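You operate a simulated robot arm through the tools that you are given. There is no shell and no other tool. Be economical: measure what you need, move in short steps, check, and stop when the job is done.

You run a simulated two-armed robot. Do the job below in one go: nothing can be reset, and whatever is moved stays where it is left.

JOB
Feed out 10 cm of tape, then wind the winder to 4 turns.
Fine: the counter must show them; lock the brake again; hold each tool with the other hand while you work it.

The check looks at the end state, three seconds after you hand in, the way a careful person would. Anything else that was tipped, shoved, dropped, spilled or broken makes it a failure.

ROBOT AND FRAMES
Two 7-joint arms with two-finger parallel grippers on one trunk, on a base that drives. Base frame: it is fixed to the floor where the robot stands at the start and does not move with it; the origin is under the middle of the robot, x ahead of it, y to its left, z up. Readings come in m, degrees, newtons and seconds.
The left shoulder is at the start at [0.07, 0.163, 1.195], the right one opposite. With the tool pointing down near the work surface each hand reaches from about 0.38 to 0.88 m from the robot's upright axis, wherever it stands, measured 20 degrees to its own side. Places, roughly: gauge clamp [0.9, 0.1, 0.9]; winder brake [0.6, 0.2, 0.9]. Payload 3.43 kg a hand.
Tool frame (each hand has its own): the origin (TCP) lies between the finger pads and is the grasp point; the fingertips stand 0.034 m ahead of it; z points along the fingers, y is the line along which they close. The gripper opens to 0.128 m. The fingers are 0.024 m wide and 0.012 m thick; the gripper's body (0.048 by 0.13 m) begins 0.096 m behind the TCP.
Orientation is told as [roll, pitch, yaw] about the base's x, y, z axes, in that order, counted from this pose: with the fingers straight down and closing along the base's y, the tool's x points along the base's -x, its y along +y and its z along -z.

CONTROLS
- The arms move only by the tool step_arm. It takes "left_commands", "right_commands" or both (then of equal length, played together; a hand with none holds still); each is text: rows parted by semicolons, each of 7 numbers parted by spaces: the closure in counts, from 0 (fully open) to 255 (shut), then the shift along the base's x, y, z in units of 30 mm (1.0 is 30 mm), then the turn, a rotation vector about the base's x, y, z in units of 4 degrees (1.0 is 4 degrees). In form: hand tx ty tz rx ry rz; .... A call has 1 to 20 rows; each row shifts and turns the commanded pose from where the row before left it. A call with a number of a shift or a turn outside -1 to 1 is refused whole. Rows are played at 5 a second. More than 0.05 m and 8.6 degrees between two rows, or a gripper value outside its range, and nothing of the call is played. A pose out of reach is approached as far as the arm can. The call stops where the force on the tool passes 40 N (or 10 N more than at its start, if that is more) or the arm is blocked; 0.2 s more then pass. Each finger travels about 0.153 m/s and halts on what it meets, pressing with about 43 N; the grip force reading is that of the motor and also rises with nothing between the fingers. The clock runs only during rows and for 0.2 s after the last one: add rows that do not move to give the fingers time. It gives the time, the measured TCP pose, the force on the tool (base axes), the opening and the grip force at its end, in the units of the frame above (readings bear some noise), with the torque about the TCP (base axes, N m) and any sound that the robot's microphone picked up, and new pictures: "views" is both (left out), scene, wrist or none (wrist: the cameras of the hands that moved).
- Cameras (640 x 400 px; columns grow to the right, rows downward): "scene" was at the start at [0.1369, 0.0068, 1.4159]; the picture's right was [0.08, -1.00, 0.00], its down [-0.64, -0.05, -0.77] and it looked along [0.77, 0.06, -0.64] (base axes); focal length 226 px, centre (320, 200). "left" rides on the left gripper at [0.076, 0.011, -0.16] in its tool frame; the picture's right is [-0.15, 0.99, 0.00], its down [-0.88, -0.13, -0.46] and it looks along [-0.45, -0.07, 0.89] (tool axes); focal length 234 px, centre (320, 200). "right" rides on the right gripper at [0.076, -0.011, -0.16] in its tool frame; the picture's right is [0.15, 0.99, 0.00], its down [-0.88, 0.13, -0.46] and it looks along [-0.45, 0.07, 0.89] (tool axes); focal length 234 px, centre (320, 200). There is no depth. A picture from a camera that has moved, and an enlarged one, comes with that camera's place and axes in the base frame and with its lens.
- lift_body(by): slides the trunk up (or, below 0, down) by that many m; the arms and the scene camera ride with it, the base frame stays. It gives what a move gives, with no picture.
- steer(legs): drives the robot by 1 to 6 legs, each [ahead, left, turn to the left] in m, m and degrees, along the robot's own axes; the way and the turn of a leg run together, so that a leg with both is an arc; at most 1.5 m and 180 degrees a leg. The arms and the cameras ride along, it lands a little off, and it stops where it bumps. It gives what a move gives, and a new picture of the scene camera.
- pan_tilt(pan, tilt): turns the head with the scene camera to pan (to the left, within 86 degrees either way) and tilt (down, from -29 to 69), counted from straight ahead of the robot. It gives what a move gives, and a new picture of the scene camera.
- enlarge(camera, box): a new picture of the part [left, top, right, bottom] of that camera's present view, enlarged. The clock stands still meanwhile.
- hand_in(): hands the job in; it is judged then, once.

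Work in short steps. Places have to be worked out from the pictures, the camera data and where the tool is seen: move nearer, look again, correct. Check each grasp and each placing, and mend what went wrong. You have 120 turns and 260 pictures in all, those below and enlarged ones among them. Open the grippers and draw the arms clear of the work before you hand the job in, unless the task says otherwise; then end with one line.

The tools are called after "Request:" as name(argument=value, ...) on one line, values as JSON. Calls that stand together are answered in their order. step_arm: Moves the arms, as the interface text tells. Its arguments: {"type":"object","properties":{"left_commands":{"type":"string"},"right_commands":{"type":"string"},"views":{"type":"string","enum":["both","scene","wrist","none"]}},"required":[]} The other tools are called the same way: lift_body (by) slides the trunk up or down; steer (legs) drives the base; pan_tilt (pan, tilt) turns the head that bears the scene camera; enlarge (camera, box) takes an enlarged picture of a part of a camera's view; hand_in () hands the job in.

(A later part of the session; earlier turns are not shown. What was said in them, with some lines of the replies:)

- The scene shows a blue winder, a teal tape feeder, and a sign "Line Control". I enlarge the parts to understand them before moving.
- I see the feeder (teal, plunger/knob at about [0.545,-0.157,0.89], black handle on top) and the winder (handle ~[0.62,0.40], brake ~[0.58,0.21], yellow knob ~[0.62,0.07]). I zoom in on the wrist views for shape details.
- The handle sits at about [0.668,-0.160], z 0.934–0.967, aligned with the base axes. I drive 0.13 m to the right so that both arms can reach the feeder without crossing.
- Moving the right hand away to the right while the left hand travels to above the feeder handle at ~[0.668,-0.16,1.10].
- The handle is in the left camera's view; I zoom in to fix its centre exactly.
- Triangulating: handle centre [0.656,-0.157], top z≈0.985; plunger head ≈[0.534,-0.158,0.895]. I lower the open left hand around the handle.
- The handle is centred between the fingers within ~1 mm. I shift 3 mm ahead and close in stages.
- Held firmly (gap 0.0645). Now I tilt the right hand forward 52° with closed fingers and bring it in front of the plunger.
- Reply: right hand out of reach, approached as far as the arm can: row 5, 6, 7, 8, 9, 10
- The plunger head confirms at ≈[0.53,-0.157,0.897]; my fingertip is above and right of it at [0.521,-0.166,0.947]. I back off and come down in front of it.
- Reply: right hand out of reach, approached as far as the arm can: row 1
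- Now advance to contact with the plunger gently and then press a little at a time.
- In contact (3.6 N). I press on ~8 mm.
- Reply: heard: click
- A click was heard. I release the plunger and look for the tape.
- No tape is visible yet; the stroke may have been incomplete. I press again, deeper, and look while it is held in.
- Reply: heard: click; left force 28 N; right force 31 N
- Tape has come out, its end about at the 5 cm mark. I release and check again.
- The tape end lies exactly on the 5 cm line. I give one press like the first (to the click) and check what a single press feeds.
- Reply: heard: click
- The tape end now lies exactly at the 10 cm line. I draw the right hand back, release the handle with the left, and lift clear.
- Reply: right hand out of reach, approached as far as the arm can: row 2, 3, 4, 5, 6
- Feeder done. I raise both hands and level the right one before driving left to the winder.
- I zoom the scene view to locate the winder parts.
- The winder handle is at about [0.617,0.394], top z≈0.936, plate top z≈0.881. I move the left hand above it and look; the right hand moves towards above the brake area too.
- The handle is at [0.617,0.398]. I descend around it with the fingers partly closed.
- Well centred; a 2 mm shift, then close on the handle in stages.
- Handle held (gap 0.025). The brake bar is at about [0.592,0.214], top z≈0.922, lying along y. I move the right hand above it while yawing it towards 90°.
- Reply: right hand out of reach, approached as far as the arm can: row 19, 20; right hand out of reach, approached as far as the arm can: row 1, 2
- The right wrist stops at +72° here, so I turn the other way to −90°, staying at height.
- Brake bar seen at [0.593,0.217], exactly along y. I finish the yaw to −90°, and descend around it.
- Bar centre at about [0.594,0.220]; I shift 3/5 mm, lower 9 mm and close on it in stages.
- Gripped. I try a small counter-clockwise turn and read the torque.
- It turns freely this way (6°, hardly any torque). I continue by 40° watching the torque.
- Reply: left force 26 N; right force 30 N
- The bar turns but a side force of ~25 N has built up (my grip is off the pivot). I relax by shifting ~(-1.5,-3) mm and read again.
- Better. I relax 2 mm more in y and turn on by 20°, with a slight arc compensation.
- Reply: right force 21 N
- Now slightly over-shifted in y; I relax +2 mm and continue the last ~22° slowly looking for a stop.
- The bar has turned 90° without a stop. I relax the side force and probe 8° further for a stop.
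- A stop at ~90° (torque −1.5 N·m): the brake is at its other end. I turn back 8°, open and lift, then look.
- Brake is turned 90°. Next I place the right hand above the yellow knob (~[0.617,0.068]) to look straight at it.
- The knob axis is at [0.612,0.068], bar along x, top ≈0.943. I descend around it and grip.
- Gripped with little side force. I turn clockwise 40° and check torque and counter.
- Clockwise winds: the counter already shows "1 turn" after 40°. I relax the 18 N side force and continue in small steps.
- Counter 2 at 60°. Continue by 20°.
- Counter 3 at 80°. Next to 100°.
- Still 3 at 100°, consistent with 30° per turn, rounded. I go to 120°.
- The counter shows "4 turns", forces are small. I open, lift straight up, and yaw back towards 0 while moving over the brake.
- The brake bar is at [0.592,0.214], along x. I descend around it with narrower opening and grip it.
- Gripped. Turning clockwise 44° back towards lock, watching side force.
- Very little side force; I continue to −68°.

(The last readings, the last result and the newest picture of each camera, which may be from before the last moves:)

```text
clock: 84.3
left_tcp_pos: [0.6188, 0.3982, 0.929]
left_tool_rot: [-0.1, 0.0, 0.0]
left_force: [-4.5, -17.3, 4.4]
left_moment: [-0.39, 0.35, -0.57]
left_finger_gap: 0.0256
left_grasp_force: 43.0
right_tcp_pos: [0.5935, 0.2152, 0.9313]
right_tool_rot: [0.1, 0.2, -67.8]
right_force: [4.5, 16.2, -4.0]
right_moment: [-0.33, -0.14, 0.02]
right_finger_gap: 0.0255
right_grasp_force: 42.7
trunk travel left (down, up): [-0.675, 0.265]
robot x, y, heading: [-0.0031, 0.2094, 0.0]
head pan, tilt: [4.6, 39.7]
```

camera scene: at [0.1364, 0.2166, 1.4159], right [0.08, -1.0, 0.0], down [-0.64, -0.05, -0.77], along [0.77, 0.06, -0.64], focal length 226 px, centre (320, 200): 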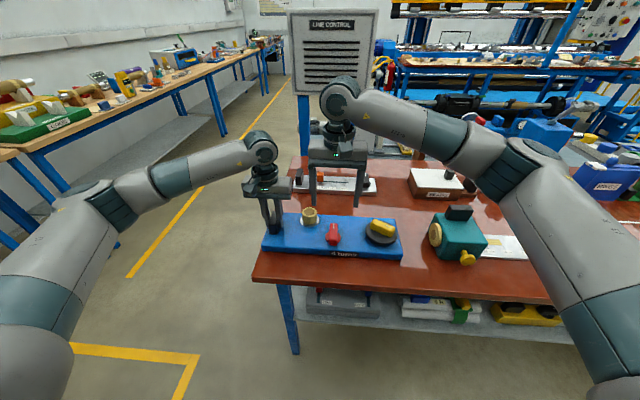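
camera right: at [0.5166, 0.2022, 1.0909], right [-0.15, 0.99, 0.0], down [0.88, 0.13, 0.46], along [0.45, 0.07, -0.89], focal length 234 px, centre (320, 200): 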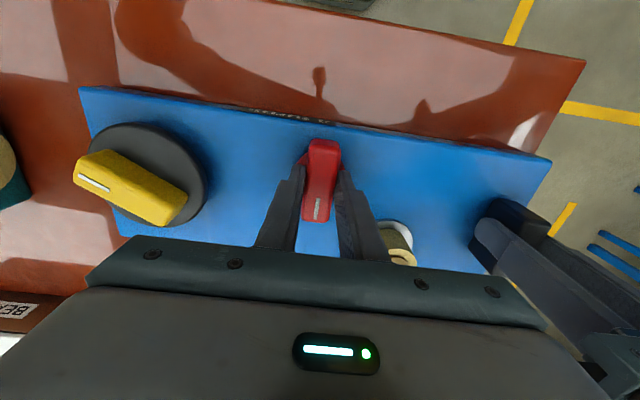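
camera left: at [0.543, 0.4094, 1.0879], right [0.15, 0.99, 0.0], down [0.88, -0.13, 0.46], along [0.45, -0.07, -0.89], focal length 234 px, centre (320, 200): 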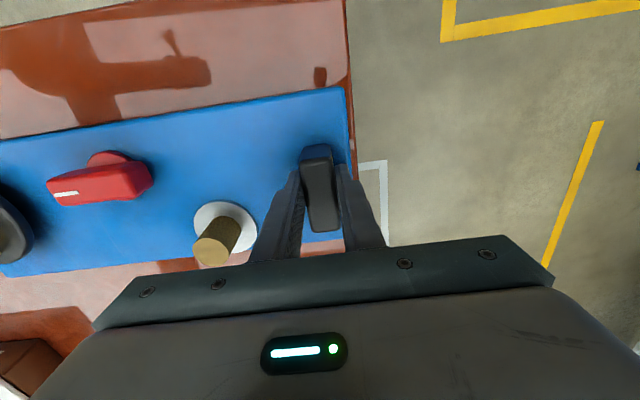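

Side force +16 N in y; I relax +2.5 mm and turn the remaining 22° plus 2° to seat it at the stop.

Request:
step_arm(right_commands="225 0.02 0.08 0 0 0 0;225 0 0 0 0 0 -1;225 0 0.01 0 0 0 -1;225 0 0.01 0 0 0 -1;225 0 0.01 0 0 0 -1;225 0 0.01 0 0 0 -1;225 0 0 0 0 0 -1;225 0 0 0 0 0 0", views="none")

Request:
enlarge(camera="scene", box=[250, 190, 410, 270])

```text
clock: 86.1
left_tcp_pos: [0.6197, 0.3999, 0.9292]
left_tool_rot: [0.1, 0.0, 0.2]
left_force: [3.9, 8.0, 0.4]
left_moment: [0.05, -0.49, -0.75]
left_finger_gap: 0.0259
left_grasp_force: 43.0
right_tcp_pos: [0.5928, 0.2168, 0.9318]
right_tool_rot: [0.1, 0.0, -91.8]
right_force: [-2.5, -8.3, 3.6]
right_moment: [0.56, 0.6, 1.07]
right_finger_gap: 0.0253
right_grasp_force: 42.3
trunk travel left (down, up): [-0.675, 0.265]
robot x, y, heading: [-0.0003, 0.2089, -0.1]
head pan, tilt: [4.6, 39.7]
```

```text
4.00 times, centred on (330, 230) of scene
camera zoom: at [0.1365, 0.2161, 1.416], right [0.08, -1.0, 0.0], down [-0.64, -0.05, -0.77], along [0.77, 0.06, -0.64], focal length 902 px, centre (280, 80)
```

zoom: 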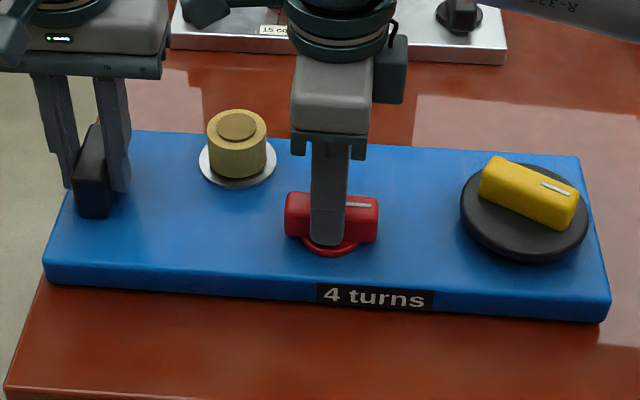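

Seated at the stop (torque 1.1 N·m), counter still "4 turns". I open and lift the right hand straight up.

Request:
step_arm(right_commands="225 0 -0.04 0 0 0 0.2;190 0 0 0 0 0 0;150 0 0 0 0 0 0;110 0 0 0 0 0 0;110 0 0 0 0 0 0;110 0 0 0.9 0 0 0;110 0 0 0.9 0 0 0;110 0 0 0.9 0 0 0;110 0 0 0.9 0 0 0;110 0 0 0.9 0 0 0;110 0 0 0 0 0 0", views="none")

Request:
enlarge(camera="scene", box=[250, 190, 410, 270])

```text
clock: 88.5
left_tcp_pos: [0.6189, 0.3988, 0.9293]
left_tool_rot: [0.1, 0.1, 0.1]
left_force: [-1.3, -0.3, 0.1]
left_moment: [0.06, 0.08, -0.2]
left_finger_gap: 0.0253
left_grasp_force: 42.5
right_tcp_pos: [0.5931, 0.2162, 1.0681]
right_tool_rot: [0.1, 0.0, -91.0]
right_force: [0.2, 0.5, 0.3]
right_moment: [-0.01, 0.0, -0.02]
right_finger_gap: 0.0727
right_grasp_force: 0.1
trunk travel left (down, up): [-0.675, 0.265]
robot x, y, heading: [0.0028, 0.2076, -0.1]
head pan, tilt: [4.6, 39.7]
```

```text
4.00 times, centred on (330, 230) of scene
camera zoom: at [0.1365, 0.2165, 1.4159], right [0.08, -1.0, 0.0], down [-0.64, -0.05, -0.77], along [0.77, 0.06, -0.64], focal length 902 px, centre (280, 80)
```

zoom: 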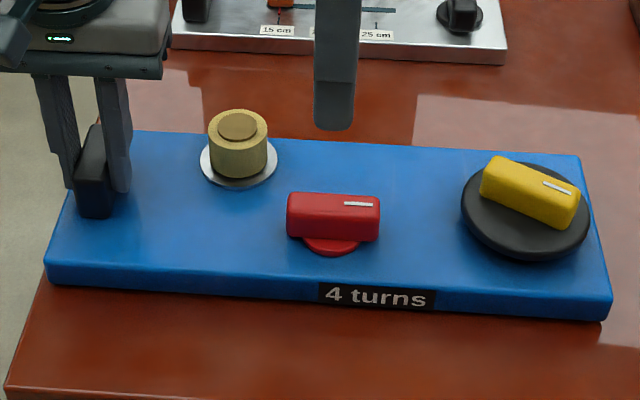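

The brake is back in its locked position. Now I open the left hand, lift it clear, and raise and back away the right hand as well.

Request:
step_arm(left_commands="200 0 0 0 0 0 0;160 0 0 0 0 0 0;120 0 0 0 0 0 0;100 0 0 0 0 0 0;100 0 0 0.9 0 0 0;100 0 0 0.9 0 0 0;100 0 0 0.9 0 0 0;50 0 0 0.9 0 0 0;0 0 0 0.9 0 0 0;0 -0.5 0 0.9 0 0 0;0 -0.5 0 0.9 0 0 0;0 -0.5 0 0.9 0 0 0;0 0 0 0 0 0 0", right_commands="60 0 0 0.8 0 0 0;0 0 0 0.8 0 0 0;0 0 -0.5 0.8 0 0 1;0 0 -0.5 0.8 0 0 1;0 -0.5 -0.8 0 0 0 1;0 -0.5 -0.8 0 0 0 1;0 -0.5 -0.8 0 0 0 1;0 -0.5 -0.8 0 0 0 1;0 -0.5 -0.8 0 0 0 1;0 -0.5 -0.8 0 0 0 1;0 0 0 0 0 0 1;0 0 0 0 0 0 1;0 0 0 0 0 0 0")

Request:
enlarge(camera="scene", box=[240, 160, 560, 280])

Request:
enlarge(camera="scene", box=[420, 200, 540, 270])

```text
clock: 91.3
left_tcp_pos: [0.573, 0.3964, 1.1455]
left_tool_rot: [0.0, -0.1, 0.1]
left_force: [0.3, 0.7, 0.4]
left_moment: [-0.01, -0.02, 0.04]
left_finger_gap: 0.1279
left_grasp_force: 0.1
right_tcp_pos: [0.5027, 0.0434, 1.1634]
right_tool_rot: [0.0, 0.0, -51.0]
right_force: [0.0, 0.0, -0.3]
right_moment: [0.04, -0.01, -0.01]
right_finger_gap: 0.1282
right_grasp_force: 0.1
trunk travel left (down, up): [-0.675, 0.265]
robot x, y, heading: [-0.0001, 0.2094, -0.0]
head pan, tilt: [4.6, 39.7]
camera scene: at [0.1369, 0.2164, 1.4159], right [0.08, -1.0, 0.0], down [-0.64, -0.05, -0.77], along [0.77, 0.06, -0.64], focal length 226 px, centre (320, 200)
camera right: at [0.4464, 0.0954, 1.3222], right [0.68, 0.74, 0.0], down [0.66, -0.6, 0.46], along [0.34, -0.31, -0.89], focal length 234 px, centre (320, 200)
camera left: at [0.4976, 0.4076, 1.3039], right [0.15, 0.99, 0.0], down [0.88, -0.13, 0.46], along [0.45, -0.07, -0.89], focal length 234 px, centre (320, 200)
```

scene: 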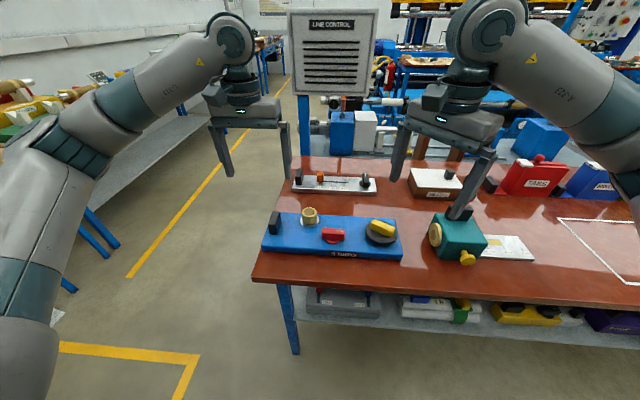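
right: 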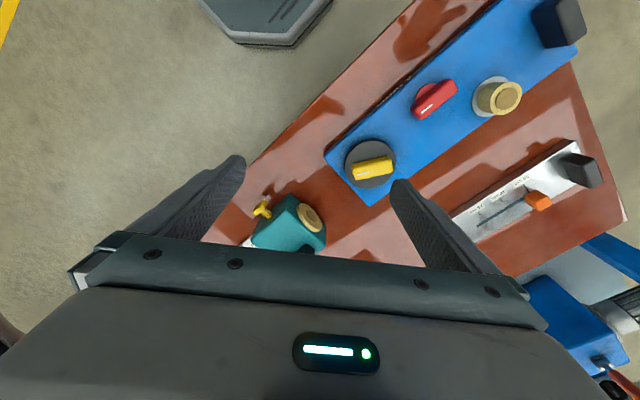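
left: 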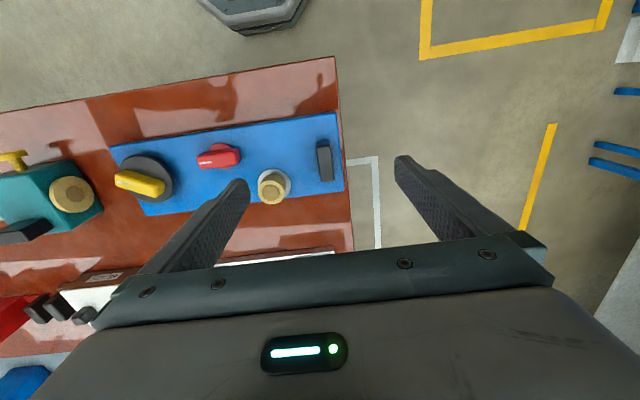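

```text
2.00 times, centred on (400, 220) of scene
camera zoom: at [0.1369, 0.2164, 1.4159], right [0.08, -1.0, 0.0], down [-0.64, -0.05, -0.77], along [0.77, 0.06, -0.64], focal length 451 px, centre (160, 160)
```

zoom: 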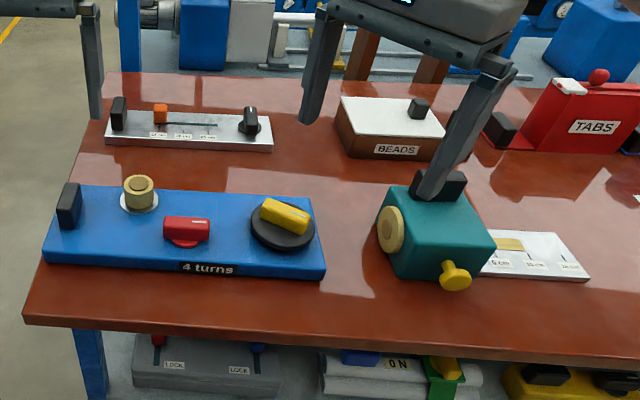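

```text
5.33 times, centred on (480, 235) of scene
camera zoom: at [0.1369, 0.2164, 1.4159], right [0.08, -1.0, 0.0], down [-0.64, -0.05, -0.77], along [0.77, 0.06, -0.64], focal length 1203 px, centre (-533, 13)
```

zoom: 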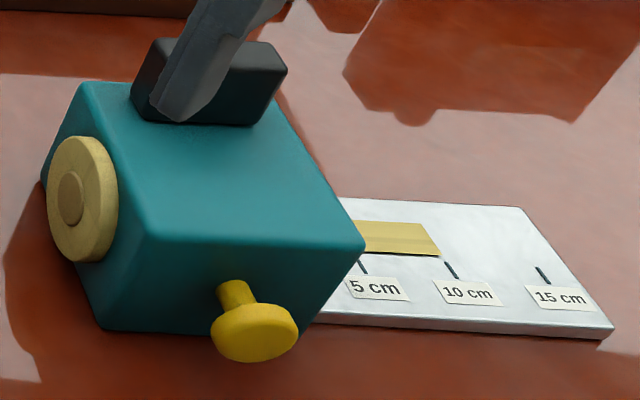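

Tape is at the 10 cm line, the counter shows 4 turns, the brake is locked, and both hands are open and clear. I hand in.

Request:
hand_in()

```text
The job is handed in.
```

I fed out 10 cm of tape (its end is on the 10 cm line), wound the winder until the counter read 4 turns, and locked the brake again. I held each tool by its handle with the other hand while I worked it. Both hands are open and clear, and the job is handed in.
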